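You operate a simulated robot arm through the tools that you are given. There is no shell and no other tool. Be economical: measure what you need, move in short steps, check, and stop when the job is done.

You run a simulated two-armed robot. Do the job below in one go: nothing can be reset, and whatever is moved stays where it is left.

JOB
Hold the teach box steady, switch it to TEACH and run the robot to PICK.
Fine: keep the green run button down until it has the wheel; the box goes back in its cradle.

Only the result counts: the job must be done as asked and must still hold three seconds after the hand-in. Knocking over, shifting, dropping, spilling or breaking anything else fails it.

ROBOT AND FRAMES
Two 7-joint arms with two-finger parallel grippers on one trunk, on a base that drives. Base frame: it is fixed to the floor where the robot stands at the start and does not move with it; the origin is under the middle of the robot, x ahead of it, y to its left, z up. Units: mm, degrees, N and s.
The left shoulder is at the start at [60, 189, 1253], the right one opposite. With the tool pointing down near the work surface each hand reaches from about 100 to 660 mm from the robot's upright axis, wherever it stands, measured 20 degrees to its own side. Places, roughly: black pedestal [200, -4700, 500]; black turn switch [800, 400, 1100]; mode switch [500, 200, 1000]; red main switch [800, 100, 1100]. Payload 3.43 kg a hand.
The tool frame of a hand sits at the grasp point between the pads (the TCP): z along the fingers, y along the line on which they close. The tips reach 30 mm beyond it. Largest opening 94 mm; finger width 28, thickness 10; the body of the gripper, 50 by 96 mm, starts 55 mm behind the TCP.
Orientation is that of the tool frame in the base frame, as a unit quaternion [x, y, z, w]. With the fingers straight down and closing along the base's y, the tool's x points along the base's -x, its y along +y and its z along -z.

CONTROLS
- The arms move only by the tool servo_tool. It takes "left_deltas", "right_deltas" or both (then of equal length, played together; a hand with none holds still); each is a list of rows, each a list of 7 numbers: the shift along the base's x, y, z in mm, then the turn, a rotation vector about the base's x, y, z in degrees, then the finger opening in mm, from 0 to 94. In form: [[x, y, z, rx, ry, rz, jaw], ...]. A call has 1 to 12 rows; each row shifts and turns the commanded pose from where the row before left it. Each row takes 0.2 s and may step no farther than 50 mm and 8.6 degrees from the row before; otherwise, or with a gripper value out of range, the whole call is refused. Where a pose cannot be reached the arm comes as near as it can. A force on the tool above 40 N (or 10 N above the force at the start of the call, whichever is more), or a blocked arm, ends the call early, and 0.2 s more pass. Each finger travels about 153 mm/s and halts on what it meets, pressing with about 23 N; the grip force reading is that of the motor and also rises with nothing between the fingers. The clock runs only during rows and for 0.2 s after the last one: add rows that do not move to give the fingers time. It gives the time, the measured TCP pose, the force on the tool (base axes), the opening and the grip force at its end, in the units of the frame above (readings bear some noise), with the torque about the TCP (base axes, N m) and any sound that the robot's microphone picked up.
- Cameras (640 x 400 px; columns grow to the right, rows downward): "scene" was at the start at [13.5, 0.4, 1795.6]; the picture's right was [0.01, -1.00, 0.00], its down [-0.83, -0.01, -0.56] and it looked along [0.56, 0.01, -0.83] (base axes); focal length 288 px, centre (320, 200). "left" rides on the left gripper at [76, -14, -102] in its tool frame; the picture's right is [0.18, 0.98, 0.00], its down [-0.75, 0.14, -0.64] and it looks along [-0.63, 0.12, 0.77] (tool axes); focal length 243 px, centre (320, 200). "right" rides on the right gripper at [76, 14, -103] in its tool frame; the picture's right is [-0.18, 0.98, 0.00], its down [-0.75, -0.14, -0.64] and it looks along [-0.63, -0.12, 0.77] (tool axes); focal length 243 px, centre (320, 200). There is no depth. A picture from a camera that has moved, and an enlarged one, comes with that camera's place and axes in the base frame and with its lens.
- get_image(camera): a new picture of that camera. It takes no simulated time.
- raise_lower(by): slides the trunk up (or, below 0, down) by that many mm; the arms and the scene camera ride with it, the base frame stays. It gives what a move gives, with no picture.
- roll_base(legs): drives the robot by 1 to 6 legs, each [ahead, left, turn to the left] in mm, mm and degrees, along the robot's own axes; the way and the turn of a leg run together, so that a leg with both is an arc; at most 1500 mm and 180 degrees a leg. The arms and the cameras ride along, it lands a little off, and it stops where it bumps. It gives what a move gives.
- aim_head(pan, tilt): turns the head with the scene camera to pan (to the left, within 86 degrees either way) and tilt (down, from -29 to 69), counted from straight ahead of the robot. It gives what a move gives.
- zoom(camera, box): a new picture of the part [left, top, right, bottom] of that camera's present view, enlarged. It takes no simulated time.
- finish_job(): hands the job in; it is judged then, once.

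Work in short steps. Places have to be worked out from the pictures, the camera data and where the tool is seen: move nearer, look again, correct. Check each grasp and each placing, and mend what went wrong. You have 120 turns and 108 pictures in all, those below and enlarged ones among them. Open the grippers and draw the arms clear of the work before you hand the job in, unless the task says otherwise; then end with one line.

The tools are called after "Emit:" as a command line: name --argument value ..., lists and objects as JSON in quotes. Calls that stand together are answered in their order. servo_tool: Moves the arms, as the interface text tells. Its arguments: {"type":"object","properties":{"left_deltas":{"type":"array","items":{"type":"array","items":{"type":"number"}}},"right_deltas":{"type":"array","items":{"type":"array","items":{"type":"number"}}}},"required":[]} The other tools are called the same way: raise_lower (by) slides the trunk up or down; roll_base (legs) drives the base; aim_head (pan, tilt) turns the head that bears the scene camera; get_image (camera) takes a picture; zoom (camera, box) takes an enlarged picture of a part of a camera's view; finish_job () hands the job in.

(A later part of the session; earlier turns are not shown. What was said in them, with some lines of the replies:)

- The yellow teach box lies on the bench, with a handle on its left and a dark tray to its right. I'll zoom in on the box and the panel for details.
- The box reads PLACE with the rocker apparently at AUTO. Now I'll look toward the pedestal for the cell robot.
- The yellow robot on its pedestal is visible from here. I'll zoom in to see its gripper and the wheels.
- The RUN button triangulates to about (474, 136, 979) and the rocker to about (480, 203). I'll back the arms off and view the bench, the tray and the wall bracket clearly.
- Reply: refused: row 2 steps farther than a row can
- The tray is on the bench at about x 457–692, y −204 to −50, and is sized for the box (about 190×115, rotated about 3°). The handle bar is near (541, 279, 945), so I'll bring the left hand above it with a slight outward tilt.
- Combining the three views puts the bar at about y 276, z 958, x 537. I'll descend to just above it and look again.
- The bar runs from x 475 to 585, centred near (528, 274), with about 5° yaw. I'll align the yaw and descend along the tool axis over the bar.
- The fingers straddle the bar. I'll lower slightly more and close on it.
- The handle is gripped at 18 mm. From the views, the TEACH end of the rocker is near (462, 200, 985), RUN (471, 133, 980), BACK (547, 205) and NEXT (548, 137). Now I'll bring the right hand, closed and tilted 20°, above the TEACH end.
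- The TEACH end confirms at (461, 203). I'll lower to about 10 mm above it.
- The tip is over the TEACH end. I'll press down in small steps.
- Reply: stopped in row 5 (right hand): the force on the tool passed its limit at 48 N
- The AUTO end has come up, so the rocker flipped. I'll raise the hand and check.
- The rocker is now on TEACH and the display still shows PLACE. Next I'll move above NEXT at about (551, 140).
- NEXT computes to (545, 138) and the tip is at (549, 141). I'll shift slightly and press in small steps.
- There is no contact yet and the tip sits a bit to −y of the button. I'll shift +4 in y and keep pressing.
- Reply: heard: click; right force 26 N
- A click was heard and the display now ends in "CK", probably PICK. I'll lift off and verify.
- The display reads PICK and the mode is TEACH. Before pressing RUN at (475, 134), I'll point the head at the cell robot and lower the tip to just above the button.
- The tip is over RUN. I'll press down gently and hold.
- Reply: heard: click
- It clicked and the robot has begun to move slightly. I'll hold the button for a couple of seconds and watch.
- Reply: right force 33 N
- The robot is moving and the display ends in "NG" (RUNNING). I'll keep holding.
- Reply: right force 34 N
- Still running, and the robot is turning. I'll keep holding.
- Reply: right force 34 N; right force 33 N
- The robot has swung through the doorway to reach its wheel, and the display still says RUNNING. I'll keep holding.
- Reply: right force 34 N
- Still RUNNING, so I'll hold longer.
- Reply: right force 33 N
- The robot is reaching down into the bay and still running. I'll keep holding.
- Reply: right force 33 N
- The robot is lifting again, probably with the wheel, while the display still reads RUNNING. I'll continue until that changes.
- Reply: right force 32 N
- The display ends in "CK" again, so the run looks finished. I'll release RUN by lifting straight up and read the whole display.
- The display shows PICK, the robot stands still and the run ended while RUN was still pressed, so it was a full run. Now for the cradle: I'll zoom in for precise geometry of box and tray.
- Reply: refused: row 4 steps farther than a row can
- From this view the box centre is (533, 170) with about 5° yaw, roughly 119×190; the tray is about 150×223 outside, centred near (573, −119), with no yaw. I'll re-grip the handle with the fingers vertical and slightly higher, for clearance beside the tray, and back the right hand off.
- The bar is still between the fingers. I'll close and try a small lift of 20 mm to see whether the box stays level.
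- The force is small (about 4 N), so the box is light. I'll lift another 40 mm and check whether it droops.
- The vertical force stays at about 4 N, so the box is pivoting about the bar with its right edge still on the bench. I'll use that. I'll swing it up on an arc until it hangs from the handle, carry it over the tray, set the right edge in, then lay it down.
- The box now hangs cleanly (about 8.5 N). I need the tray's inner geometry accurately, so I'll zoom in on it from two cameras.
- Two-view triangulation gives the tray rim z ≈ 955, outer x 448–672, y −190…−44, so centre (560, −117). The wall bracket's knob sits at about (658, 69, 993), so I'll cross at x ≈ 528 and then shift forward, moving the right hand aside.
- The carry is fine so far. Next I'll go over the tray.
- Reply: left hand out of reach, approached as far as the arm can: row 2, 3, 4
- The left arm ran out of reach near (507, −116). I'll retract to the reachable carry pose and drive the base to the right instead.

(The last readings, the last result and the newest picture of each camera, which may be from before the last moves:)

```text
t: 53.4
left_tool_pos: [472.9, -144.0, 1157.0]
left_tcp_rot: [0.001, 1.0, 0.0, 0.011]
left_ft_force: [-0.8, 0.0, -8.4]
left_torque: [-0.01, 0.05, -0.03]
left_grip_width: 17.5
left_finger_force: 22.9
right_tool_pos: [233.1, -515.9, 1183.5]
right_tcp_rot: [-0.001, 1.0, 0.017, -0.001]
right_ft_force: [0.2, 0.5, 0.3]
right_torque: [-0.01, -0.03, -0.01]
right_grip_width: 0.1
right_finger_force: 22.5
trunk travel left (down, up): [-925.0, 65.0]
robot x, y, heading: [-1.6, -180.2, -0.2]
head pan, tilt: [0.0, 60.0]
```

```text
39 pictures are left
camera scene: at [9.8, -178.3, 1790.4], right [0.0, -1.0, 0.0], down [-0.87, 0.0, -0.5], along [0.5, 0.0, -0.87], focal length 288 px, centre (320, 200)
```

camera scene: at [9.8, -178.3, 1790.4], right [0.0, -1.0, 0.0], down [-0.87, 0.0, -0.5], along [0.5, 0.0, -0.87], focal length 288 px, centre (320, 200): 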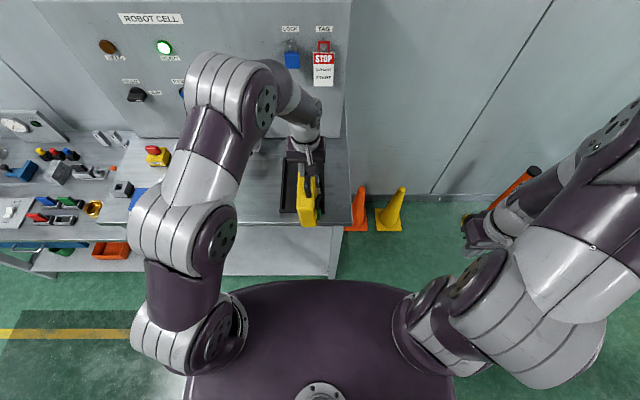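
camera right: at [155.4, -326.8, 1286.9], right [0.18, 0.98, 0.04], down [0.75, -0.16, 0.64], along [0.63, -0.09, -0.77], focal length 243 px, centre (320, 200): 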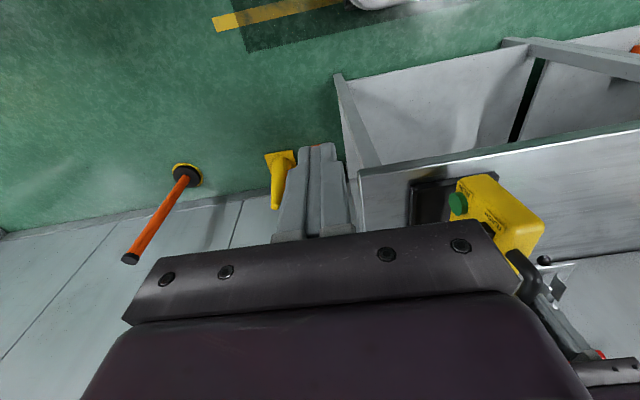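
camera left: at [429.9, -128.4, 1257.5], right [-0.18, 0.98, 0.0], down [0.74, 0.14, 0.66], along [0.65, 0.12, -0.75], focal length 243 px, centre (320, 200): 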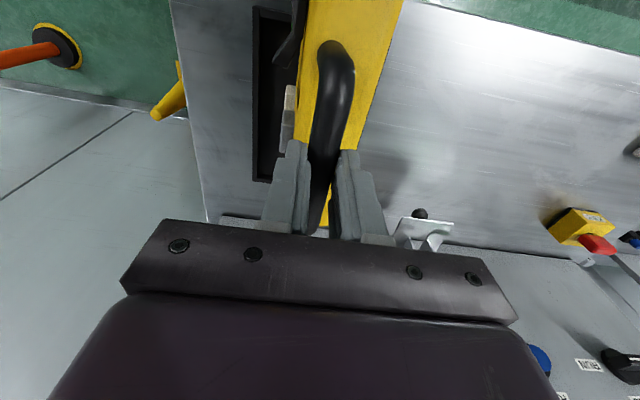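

Driving works. I'll go another 80 mm right for comfortable reach, then bring the box over the tray at x 563, y −160.

Emit:
roll_base --legs '[[0, -80, 0]]'

Emit:
servo_tool --left_deltas '[[30, 21, 5, 0, 0, 0, 0], [30, 21, 0, 0, 0, 0, 0], [30, 21, 0, 0, 0, 0, 0], [0, 0, 0, 0, 0, 0, 0], [0, 0, 0, 0, 0, 0, 0]]'

Emit:
zoom --camera "scene" --box '[200, 80, 360, 260]'

Emit:
get_image --camera "left"

Emit:
get_image --camera "right"

```text
t: 54.4
left_tool_pos: [471.2, -221.4, 1156.7]
left_tcp_rot: [0.0, 1.0, 0.0, 0.011]
left_ft_force: [-0.1, 1.0, -7.7]
left_torque: [0.0, 0.01, 0.04]
left_grip_width: 17.5
left_finger_force: 22.9
right_tool_pos: [233.6, -592.1, 1185.7]
right_tcp_rot: [-0.001, 1.0, 0.017, 0.0]
right_ft_force: [-0.3, 1.1, -0.1]
right_torque: [-0.06, 0.01, 0.02]
right_grip_width: 0.2
right_finger_force: 23.4
trunk travel left (down, up): [-925.0, 65.0]
robot x, y, heading: [-0.7, -259.8, -0.0]
head pan, tilt: [0.0, 60.0]
```

```text
t: 55.6
left_tool_pos: [562.9, -163.8, 1161.7]
left_tcp_rot: [0.001, 1.0, 0.001, 0.011]
left_ft_force: [0.3, -0.2, -9.0]
left_torque: [-0.02, 0.05, 0.01]
left_grip_width: 17.7
left_finger_force: 22.9
right_tool_pos: [233.6, -597.4, 1183.5]
right_tcp_rot: [0.0, 1.0, 0.018, 0.0]
right_ft_force: [-0.6, -0.1, 0.0]
right_torque: [-0.01, -0.01, 0.0]
right_grip_width: 0.1
right_finger_force: 23.3
trunk travel left (down, up): [-925.0, 65.0]
robot x, y, heading: [-1.3, -264.2, -0.2]
head pan, tilt: [0.0, 60.0]
```

```text
2.22 times, centred on (280, 170) of scene
camera zoom: at [9.8, -259.9, 1790.4], right [0.0, -1.0, 0.0], down [-0.87, 0.0, -0.5], along [0.5, 0.0, -0.87], focal length 639 px, centre (409, 267)
```

zoom: 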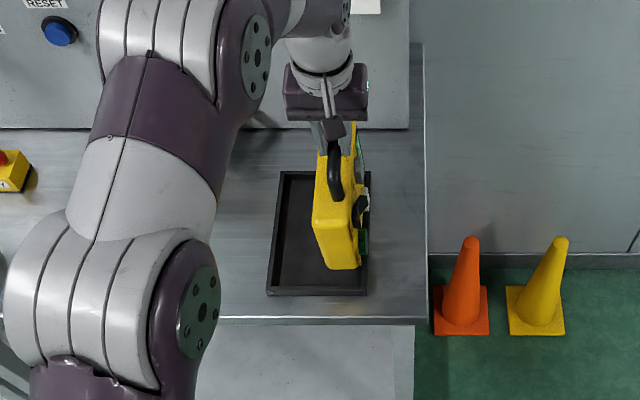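

```text
37 pictures are left
camera left: at [485.4, -176.3, 1262.5], right [-0.18, 0.98, 0.0], down [0.74, 0.14, 0.66], along [0.65, 0.12, -0.75], focal length 243 px, centre (320, 200)
```

left: 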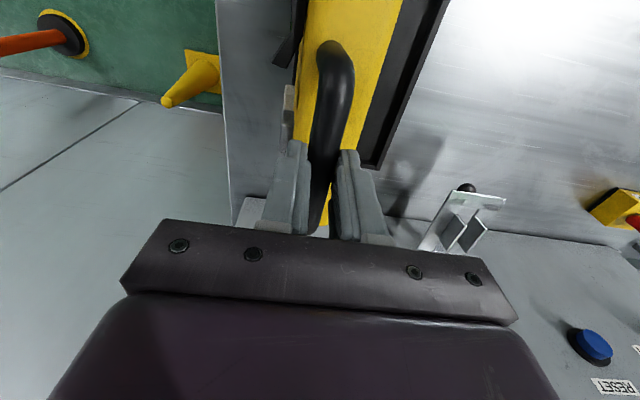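

```text
36 pictures are left
camera right: at [155.6, -586.7, 1287.1], right [0.18, 0.98, 0.04], down [0.75, -0.16, 0.64], along [0.63, -0.09, -0.77], focal length 243 px, centre (320, 200)
```

right: 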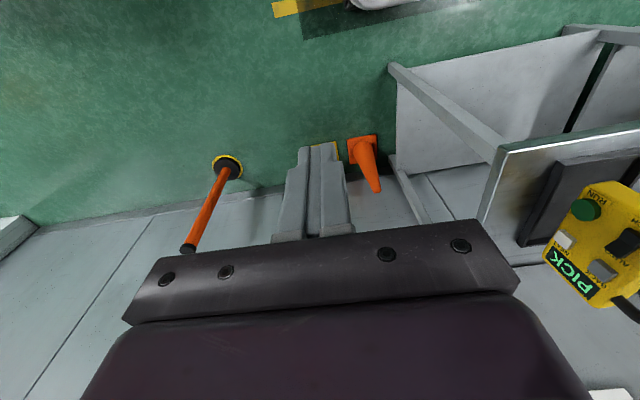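

I need to cross-check the tray position against the hand after the drive, so I'll zoom in on the tray's far-left corner in the left camera.

Emit:
zoom --camera "left" --box '[300, 60, 460, 200]'

Emit:
zoom --camera "scene" --box '[250, 130, 310, 220]'

```text
2.86 times, centred on (380, 130) of left
camera zoom: at [485.4, -176.3, 1262.5], right [-0.18, 0.98, 0.0], down [0.74, 0.14, 0.66], along [0.65, 0.12, -0.75], focal length 693 px, centre (149, 400)
```

zoom: 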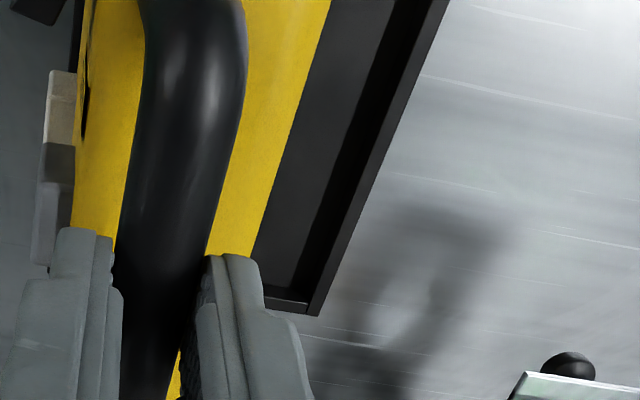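

```text
4.44 times, centred on (280, 175) of scene
camera zoom: at [9.8, -259.9, 1790.4], right [0.0, -1.0, 0.0], down [-0.87, 0.0, -0.5], along [0.5, 0.0, -0.87], focal length 1279 px, centre (498, 311)
```

zoom: 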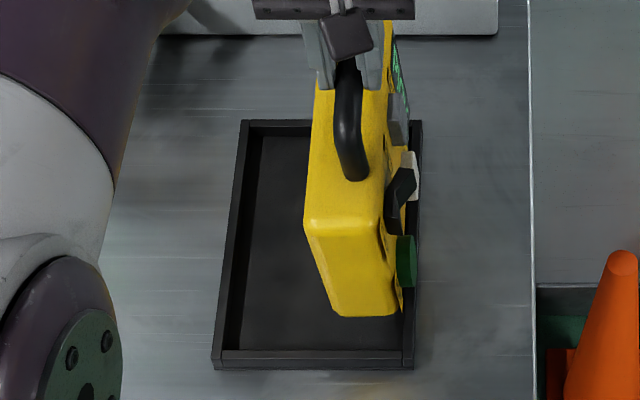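

In the present odometry the tray reads y −197.5…−50 (centre about −124), so I'll shift targets by −6.5 in y. I'll centre over it and lower until the edge touches.

Emit:
servo_tool --left_deltas '[[-4, -3, 0, 0, 0, 0, 0], [0, 0, -15, 0, 0, 0, 0], [0, 0, -12, 0, 0, 0, 0], [0, 0, -6, 0, 0, 0, 0], [0, 0, 0, 0, 0, 0, 0]]'

Emit:
zoom --camera "scene" --box '[250, 130, 310, 220]'

```text
t: 56.8
left_tool_pos: [559.2, -165.8, 1127.5]
left_tcp_rot: [0.001, 1.0, 0.001, 0.011]
left_ft_force: [-0.3, -0.5, -8.9]
left_torque: [0.03, 0.04, 0.01]
left_grip_width: 17.6
left_finger_force: 23.6
right_tool_pos: [233.5, -597.7, 1182.1]
right_tcp_rot: [-0.001, 1.0, 0.018, 0.0]
right_ft_force: [-0.6, 0.3, -0.8]
right_torque: [0.03, -0.03, -0.02]
right_grip_width: 0.0
right_finger_force: 22.5
trunk travel left (down, up): [-925.0, 65.0]
robot x, y, heading: [-1.0, -262.6, 0.0]
head pan, tilt: [0.0, 60.0]
```

```text
4.44 times, centred on (280, 175) of scene
camera zoom: at [10.0, -261.0, 1790.4], right [0.0, -1.0, 0.0], down [-0.87, 0.0, -0.5], along [0.5, 0.0, -0.87], focal length 1279 px, centre (498, 311)
```

zoom: 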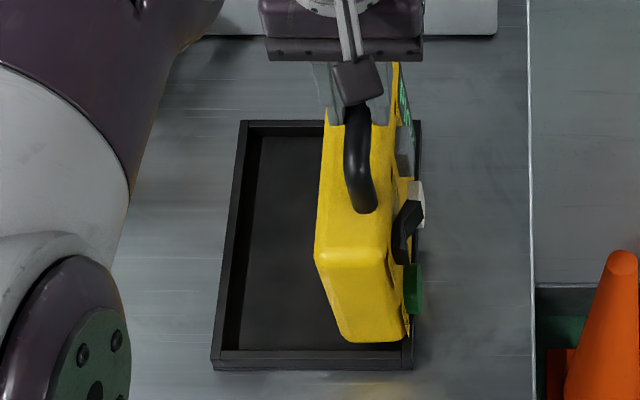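

The box's front face is slightly outside the right inner wall, since the box is thicker than I assumed. I'll shift +10 mm in y and continue lowering.

Emit:
servo_tool --left_deltas '[[0, 10, 0, 0, 0, 0, 0], [0, 0, -4, 0, 0, 0, 0], [0, 0, -3, 0, 0, 0, 0], [0, 0, -3, 0, 0, 0, 0], [0, 0, 0, 0, 0, 0, 0]]'

Emit:
zoom --camera "scene" --box '[250, 130, 310, 220]'

```text
t: 58.0
left_tool_pos: [558.8, -157.5, 1118.7]
left_tcp_rot: [0.0, 1.0, 0.003, 0.01]
left_ft_force: [-0.3, -0.7, -8.0]
left_torque: [0.02, 0.01, -0.02]
left_grip_width: 17.8
left_finger_force: 23.1
right_tool_pos: [233.3, -598.1, 1183.1]
right_tcp_rot: [0.0, 1.0, 0.019, -0.001]
right_ft_force: [0.8, 0.2, 0.0]
right_torque: [0.01, 0.04, -0.01]
right_grip_width: 0.1
right_finger_force: 22.7
trunk travel left (down, up): [-925.0, 65.0]
robot x, y, heading: [-0.6, -259.9, -0.2]
head pan, tilt: [0.0, 60.0]
```

```text
4.44 times, centred on (280, 175) of scene
camera zoom: at [10.1, -261.3, 1790.4], right [0.0, -1.0, 0.0], down [-0.87, 0.0, -0.5], along [0.5, 0.0, -0.87], focal length 1279 px, centre (498, 311)
```

zoom: 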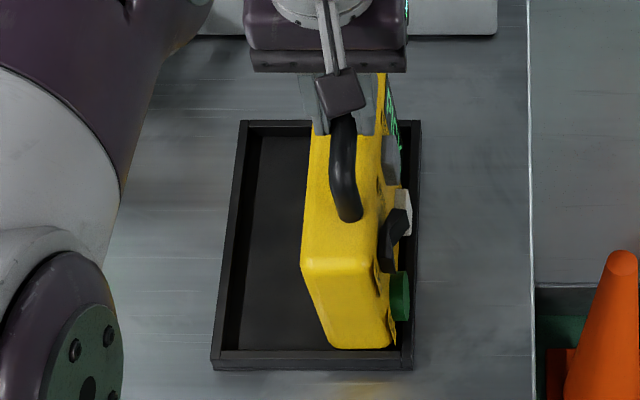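

It's inside the tray now. I'll keep lowering to touch.

Emit:
servo_tool --left_deltas '[[0, 0, -3, 0, 0, 0, 0], [0, 0, -3, 0, 0, 0, 0], [0, 0, -3, 0, 0, 0, 0], [0, 0, 0, 0, 0, 0, 0]]'

```text
t: 59.0
left_tool_pos: [557.0, -155.0, 1109.5]
left_tcp_rot: [0.0, 1.0, 0.001, 0.013]
left_ft_force: [2.5, 3.1, 23.5]
left_torque: [0.11, 0.02, 0.03]
left_grip_width: 17.8
left_finger_force: 23.4
right_tool_pos: [231.2, -598.3, 1183.5]
right_tcp_rot: [-0.001, 1.0, 0.019, 0.001]
right_ft_force: [-0.4, -0.1, 1.2]
right_torque: [0.0, 0.0, 0.0]
right_grip_width: 0.1
right_finger_force: 22.8
trunk travel left (down, up): [-925.0, 65.0]
robot x, y, heading: [-0.8, -261.5, -0.1]
head pan, tilt: [0.0, 60.0]
```

Contact is at TCP z ≈ 1111. I'll ease up slightly and swing the handle to +y along the arc, so the box tilts face-up about its right edge.

Emit:
servo_tool --left_deltas '[[0, 5, 2, 0, 0, 0, 0], [0, 16, 0, 0, 0, 0, 0], [0, 20, -1, 0, 0, 0, 0], [0, 18, -5, 0, 0, 0, 0], [0, 19, -7, 0, 0, 0, 0], [0, 0, 0, 0, 0, 0, 0]]'

Emit:
zoom --camera "scene" --box '[250, 130, 310, 220]'

Emit:
get_image --camera "right"

```text
t: 60.4
left_tool_pos: [557.0, -76.2, 1099.7]
left_tcp_rot: [-0.001, 1.0, 0.002, 0.009]
left_ft_force: [-0.6, 5.0, 10.7]
left_torque: [0.23, 0.26, -0.03]
left_grip_width: 17.6
left_finger_force: 23.1
right_tool_pos: [232.2, -597.1, 1183.6]
right_tcp_rot: [-0.001, 1.0, 0.019, 0.001]
right_ft_force: [0.3, 0.2, -0.2]
right_torque: [-0.01, 0.03, 0.03]
right_grip_width: 0.0
right_finger_force: 23.0
trunk travel left (down, up): [-925.0, 65.0]
robot x, y, heading: [1.0, -257.4, -0.2]
head pan, tilt: [0.0, 60.0]
```

```text
4.44 times, centred on (280, 175) of scene
camera zoom: at [7.0, -260.9, 1790.4], right [0.0, -1.0, 0.0], down [-0.87, 0.0, -0.5], along [0.5, 0.0, -0.87], focal length 1279 px, centre (498, 311)
```

zoom: 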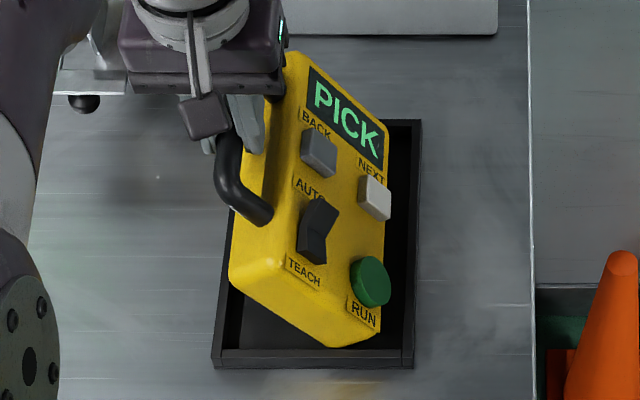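

```text
30 pictures are left
camera right: at [153.6, -587.4, 1287.1], right [0.18, 0.98, 0.04], down [0.75, -0.16, 0.64], along [0.63, -0.09, -0.77], focal length 243 px, centre (320, 200)
```

right: 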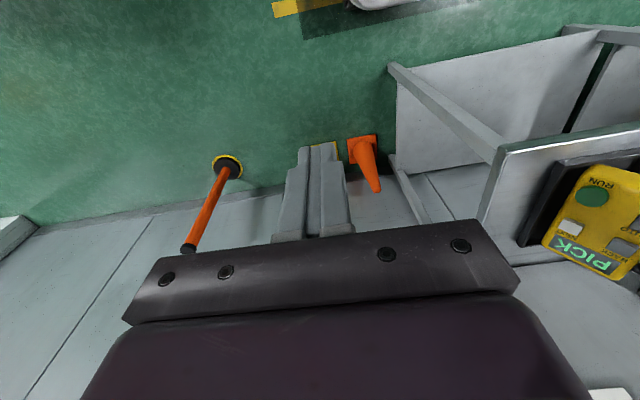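

It is tilting the right way. I'll continue along the arc down to about 30°.

Emit:
servo_tool --left_deltas '[[0, 15, -10, 0, 0, 0, 0], [0, 15, -12, 0, 0, 0, 0], [0, 10, -15, 0, 0, 0, 0], [0, 8, -16, 0, 0, 0, 0], [0, 0, 0, 0, 0, 0, 0]]'

Emit:
zoom --camera "scene" --box '[250, 130, 310, 220]'

```text
t: 61.6
left_tool_pos: [556.1, -31.5, 1044.3]
left_tcp_rot: [0.001, 1.0, 0.002, 0.01]
left_ft_force: [0.4, 2.3, -2.5]
left_torque: [0.15, 0.62, -0.21]
left_grip_width: 17.8
left_finger_force: 23.3
right_tool_pos: [232.8, -598.5, 1182.3]
right_tcp_rot: [-0.001, 1.0, 0.019, 0.001]
right_ft_force: [0.4, 0.9, 0.2]
right_torque: [0.01, -0.01, 0.0]
right_grip_width: 0.0
right_finger_force: 22.5
trunk travel left (down, up): [-925.0, 65.0]
robot x, y, heading: [-1.5, -261.6, 0.1]
head pan, tilt: [0.0, 60.0]
```

```text
4.44 times, centred on (280, 175) of scene
camera zoom: at [8.8, -261.4, 1790.4], right [0.0, -1.0, 0.0], down [-0.87, 0.0, -0.5], along [0.5, 0.0, -0.87], focal length 1279 px, centre (498, 311)
```

zoom: 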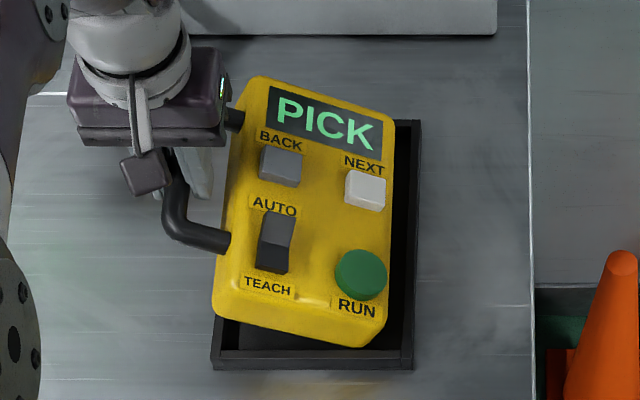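

It is parallel with the tray. I'll continue lowering to about 10° and check lateral alignment before the final drop.

Emit:
servo_tool --left_deltas '[[0, 5, -12, 0, 0, 0, 0], [0, 3, -12, 0, 0, 0, 0], [0, 1, -12, 0, 0, 0, 0], [0, 0, -10, 0, 0, 0, 0], [0, 0, 0, 0, 0, 0, 0]]'

Emit:
zoom --camera "scene" --box '[250, 130, 310, 220]'

Emit:
get_image --camera "left"

```text
t: 62.8
left_tool_pos: [557.1, -19.8, 1000.0]
left_tcp_rot: [0.001, 1.0, 0.002, 0.009]
left_ft_force: [-0.3, 1.6, -2.3]
left_torque: [0.04, 0.1, -0.05]
left_grip_width: 17.6
left_finger_force: 23.2
right_tool_pos: [233.5, -597.9, 1184.3]
right_tcp_rot: [-0.002, 1.0, 0.017, 0.0]
right_ft_force: [-0.4, -0.4, -0.4]
right_torque: [0.0, 0.02, -0.01]
right_grip_width: 0.0
right_finger_force: 23.1
trunk travel left (down, up): [-925.0, 65.0]
robot x, y, heading: [0.0, -260.9, 0.4]
head pan, tilt: [0.0, 60.0]
```

```text
4.44 times, centred on (280, 175) of scene
camera zoom: at [9.0, -260.9, 1790.4], right [0.0, -1.0, 0.0], down [-0.87, 0.0, -0.5], along [0.5, 0.0, -0.87], focal length 1279 px, centre (498, 311)
```

zoom: 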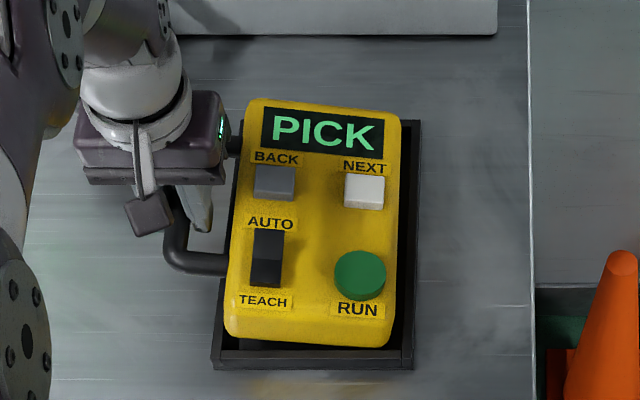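

```text
27 pictures are left
camera left: at [479.7, -34.8, 1101.9], right [-0.18, 0.98, 0.0], down [0.74, 0.14, 0.66], along [0.65, 0.12, -0.75], focal length 243 px, centre (320, 200)
```

left: 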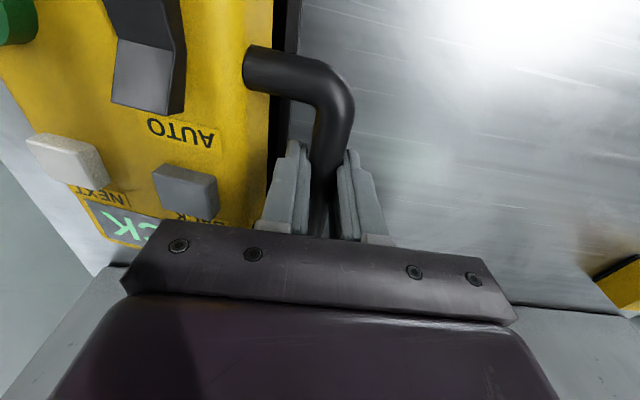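

The box is centred between the walls (y −183…−63). I'll lower the handle side to the floor in small steps.

Emit:
servo_tool --left_deltas '[[0, 0, -8, 0, 0, 0, 0], [0, 1, -8, 0, 0, 0, 0], [0, 0, -6, 0, 0, 0, 0], [0, 0, -4, 0, 0, 0, 0], [0, 0, 0, 0, 0, 0, 0]]'

Emit:
zoom --camera "scene" --box '[250, 130, 310, 220]'

Emit:
get_image --camera "left"

```text
t: 64.0
left_tool_pos: [557.0, -20.5, 972.6]
left_tcp_rot: [0.001, 1.0, 0.002, 0.011]
left_ft_force: [0.0, 2.5, -2.8]
left_torque: [-0.03, 0.03, -0.01]
left_grip_width: 17.9
left_finger_force: 22.9
right_tool_pos: [232.4, -598.6, 1183.8]
right_tcp_rot: [-0.001, 1.0, 0.018, -0.001]
right_ft_force: [-0.6, 0.0, 0.2]
right_torque: [0.01, 0.01, -0.01]
right_grip_width: 0.1
right_finger_force: 22.9
trunk travel left (down, up): [-925.0, 65.0]
robot x, y, heading: [-1.7, -261.9, 0.1]
head pan, tilt: [0.0, 60.0]
```

```text
4.44 times, centred on (280, 175) of scene
camera zoom: at [9.1, -260.8, 1790.4], right [0.0, -1.0, 0.0], down [-0.87, 0.0, -0.5], along [0.5, 0.0, -0.87], focal length 1279 px, centre (498, 311)
```

zoom: 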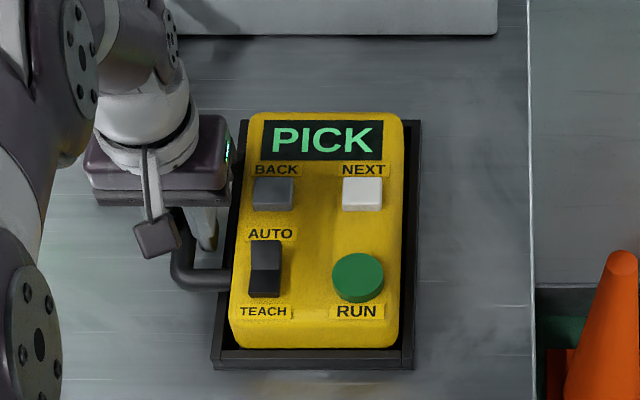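

```text
25 pictures are left
camera left: at [480.0, -33.9, 1075.1], right [-0.18, 0.98, 0.0], down [0.74, 0.14, 0.66], along [0.65, 0.12, -0.75], focal length 243 px, centre (320, 200)
```

left: 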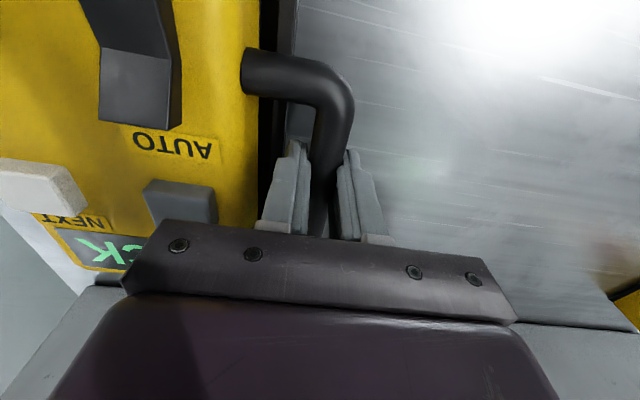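

It's almost down (about 3 N still carried). I'll go a few millimetres lower until the floor takes the load.

Emit:
servo_tool --left_deltas '[[0, 0, -2, 0, 0, 0, 0], [0, 0, -2, 0, 0, 0, 0], [0, 0, 0, 0, 0, 0, 0]]'

```text
t: 64.8
left_tool_pos: [557.7, -19.7, 971.0]
left_tcp_rot: [0.001, 1.0, 0.001, 0.012]
left_ft_force: [0.0, 3.4, 8.3]
left_torque: [0.04, 0.63, -0.07]
left_grip_width: 17.7
left_finger_force: 22.2
right_tool_pos: [232.0, -598.6, 1183.9]
right_tcp_rot: [-0.001, 1.0, 0.018, 0.0]
right_ft_force: [-0.4, -0.1, -1.3]
right_torque: [-0.01, 0.01, 0.01]
right_grip_width: 0.3
right_finger_force: 23.2
trunk travel left (down, up): [-925.0, 65.0]
robot x, y, heading: [0.4, -261.4, -0.2]
head pan, tilt: [0.0, 60.0]
```

The floor has taken the load at TCP z 971. I'll open gently and raise the hand straight up, clear of the handle.

Emit:
servo_tool --left_deltas '[[0, 0, 0, 0, 0, 0, 25], [0, 0, 0, 0, 0, 0, 40], [0, 0, 0, 0, 0, 0, 40], [0, 0, 20, 0, 0, 0, 40], [0, 0, 40, 0, 0, 0, 40], [0, 10, 45, 0, 0, 0, 40], [-20, 30, 30, 0, 0, 0, 40], [-30, 30, 20, 0, 0, 0, 40], [-30, 30, 20, 0, 0, 0, 40]]'

Emit:
zoom --camera "scene" --box '[250, 130, 310, 220]'

Emit:
get_image --camera "left"

Emit:
get_image --camera "right"

```text
t: 66.8
left_tool_pos: [476.4, 80.7, 1146.9]
left_tcp_rot: [0.0, 1.0, 0.002, 0.011]
left_ft_force: [0.2, 1.2, 0.8]
left_torque: [-0.01, 0.0, 0.03]
left_grip_width: 40.3
left_finger_force: 0.2
right_tool_pos: [231.8, -598.3, 1182.7]
right_tcp_rot: [-0.001, 1.0, 0.018, 0.0]
right_ft_force: [-0.4, 0.0, 0.6]
right_torque: [-0.01, -0.01, 0.0]
right_grip_width: 0.3
right_finger_force: 22.5
trunk travel left (down, up): [-925.0, 65.0]
robot x, y, heading: [1.6, -258.5, 0.0]
head pan, tilt: [0.0, 60.0]
```

```text
4.44 times, centred on (280, 175) of scene
camera zoom: at [6.9, -260.7, 1790.4], right [0.0, -1.0, 0.0], down [-0.87, 0.0, -0.5], along [0.5, 0.0, -0.87], focal length 1279 px, centre (498, 311)
```

zoom: 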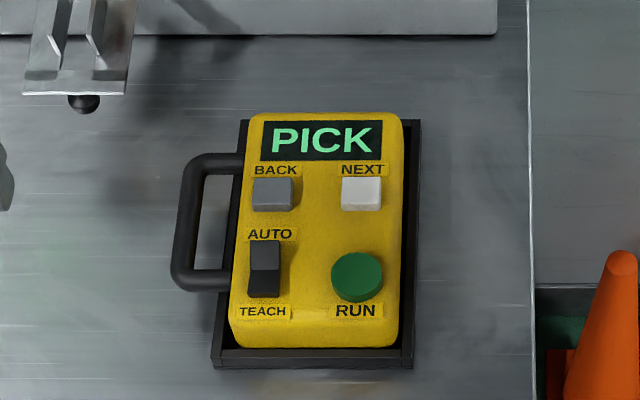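

```text
23 pictures are left
camera left: at [398.2, 67.0, 1248.0], right [-0.18, 0.98, 0.0], down [0.74, 0.14, 0.66], along [0.65, 0.12, -0.75], focal length 243 px, centre (320, 200)
```

left: 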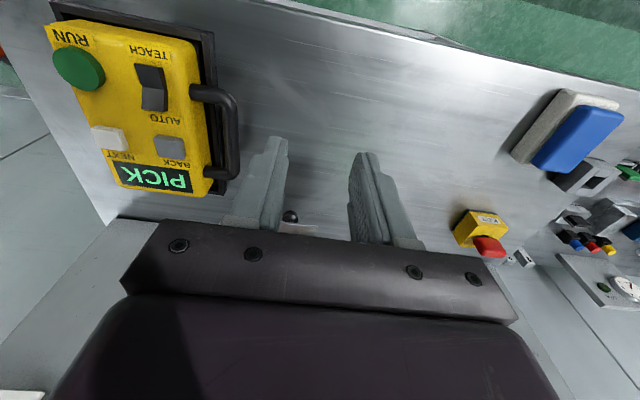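

```text
22 pictures are left
camera right: at [153.4, -587.4, 1287.2], right [0.18, 0.98, 0.04], down [0.75, -0.16, 0.64], along [0.63, -0.09, -0.77], focal length 243 px, centre (320, 200)
```

right: 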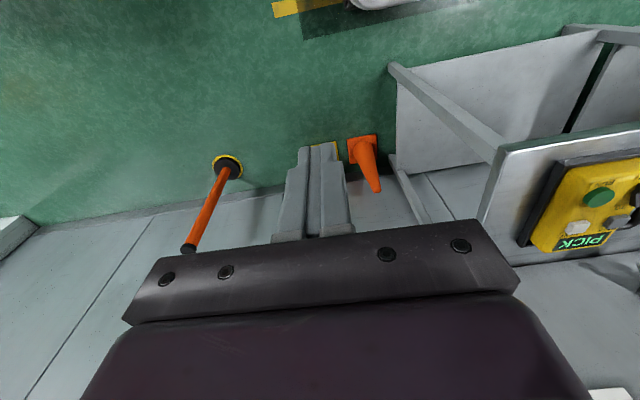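

The box appears flat in the tray. I'll check the seating up close, then look at the cell robot and the panel lamps.

Emit:
zoom --camera "left" --box '[30, 0, 260, 200]'

Emit:
get_image --camera "scene"

Emit:
aim_head --pan -86 --tilt 10

Emit:
get_image --camera "scene"

```text
2.00 times, centred on (145, 100) of left
camera zoom: at [398.2, 67.0, 1248.0], right [-0.18, 0.98, 0.0], down [0.74, 0.14, 0.66], along [0.65, 0.12, -0.75], focal length 485 px, centre (670, 400)
```

zoom: 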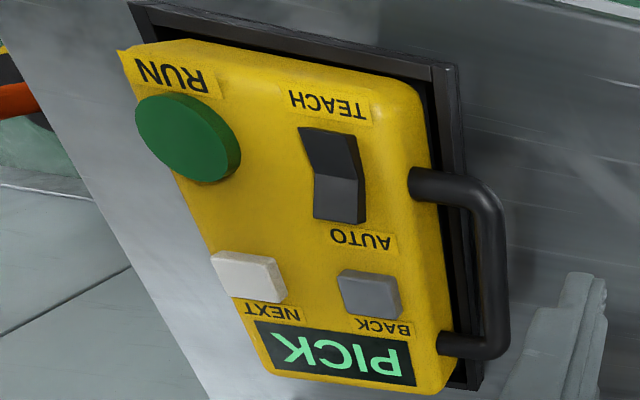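

```text
20 pictures are left
camera scene: at [6.9, -260.7, 1790.4], right [0.0, -1.0, 0.0], down [-0.87, 0.0, -0.5], along [0.5, 0.0, -0.87], focal length 288 px, centre (320, 200)
```

scene: 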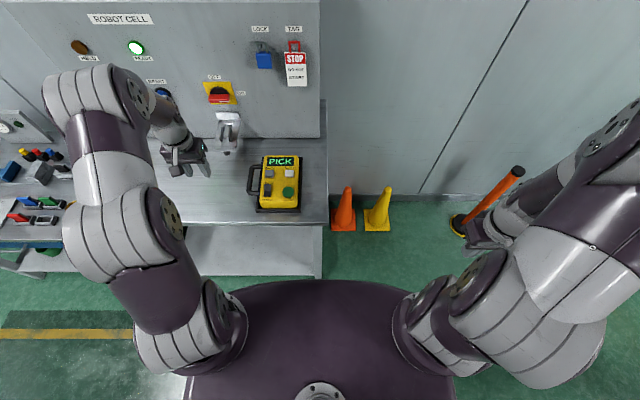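

```text
t: 68.4
left_tool_pos: [478.2, 79.8, 1147.0]
left_tcp_rot: [-0.001, 1.0, 0.002, 0.01]
left_ft_force: [0.2, 0.2, -0.5]
left_torque: [0.01, 0.02, 0.0]
left_grip_width: 39.7
left_finger_force: 0.1
right_tool_pos: [232.9, -598.2, 1182.9]
right_tcp_rot: [-0.001, 1.0, 0.018, 0.0]
right_ft_force: [0.2, 0.3, -1.0]
right_torque: [-0.02, 0.04, 0.0]
right_grip_width: 0.2
right_finger_force: 23.7
trunk travel left (down, up): [-925.0, 65.0]
robot x, y, heading: [2.8, -261.0, -0.1]
head pan, tilt: [-85.9, 10.0]
```

```text
19 pictures are left
camera scene: at [-51.2, -354.2, 1864.9], right [-1.0, -0.07, 0.0], down [-0.01, 0.17, -0.98], along [0.07, -0.98, -0.17], focal length 288 px, centre (320, 200)
```

scene: 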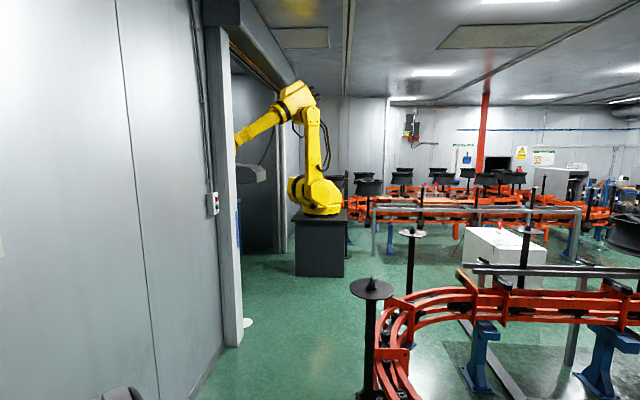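

The box is seated inside the tray walls with the rocker on TEACH, display on PICK and the READY lamp green. The run ended by itself under the held button, and the robot is stationary, lifted at its pick position. I'll open both grippers and draw the arms back.

Emit:
servo_tool --left_deltas '[[-30, 20, 15, 0, 0, 0, 94], [-30, 20, 15, 0, 0, 0, 94], [-30, 20, 15, 0, 0, 0, 94], [0, 0, 0, 0, 0, 0, 94]]' --right_deltas '[[0, 0, 0, 0, 0, 0, 94], [0, 0, 0, 0, 0, 0, 94], [0, 0, 0, 0, 0, 0, 94], [0, 0, 0, 0, 0, 0, 94]]'

Emit:
get_image --camera "left"

```text
t: 69.4
left_tool_pos: [387.2, 139.5, 1189.8]
left_tcp_rot: [0.0, 1.0, 0.002, 0.01]
left_ft_force: [-0.5, -0.6, 0.0]
left_torque: [0.0, 0.0, -0.02]
left_grip_width: 93.8
left_finger_force: 0.1
right_tool_pos: [232.8, -597.4, 1182.6]
right_tcp_rot: [-0.001, 1.0, 0.018, 0.0]
right_ft_force: [0.7, -0.2, 0.2]
right_torque: [-0.02, 0.02, 0.03]
right_grip_width: 94.3
right_finger_force: 0.1
trunk travel left (down, up): [-925.0, 65.0]
robot x, y, heading: [1.5, -263.3, 0.2]
head pan, tilt: [-85.9, 10.0]
```

```text
18 pictures are left
camera left: at [309.5, 126.4, 1291.8], right [-0.18, 0.98, 0.0], down [0.74, 0.14, 0.66], along [0.65, 0.12, -0.75], focal length 243 px, centre (320, 200)
```

left: 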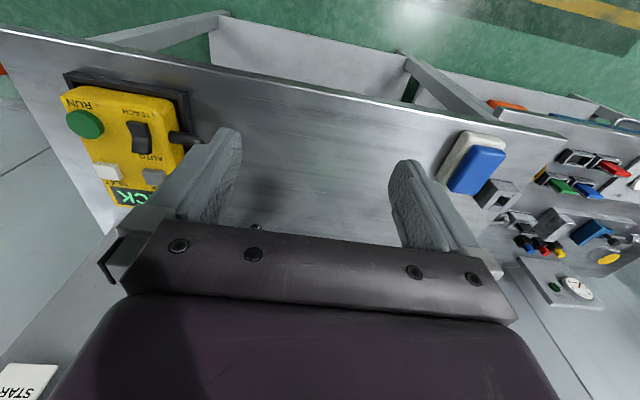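

Everything is in place and both arms are clear with the grippers open. I'm handing in the job.

Emit:
finish_job

```text
The job is handed in.
```

The teach box is in TEACH and back in its cradle, and RUN was held until the robot's PICK run ended by itself; the wheel was out of sight behind the doorway, so I did not see it in the robot's gripper.
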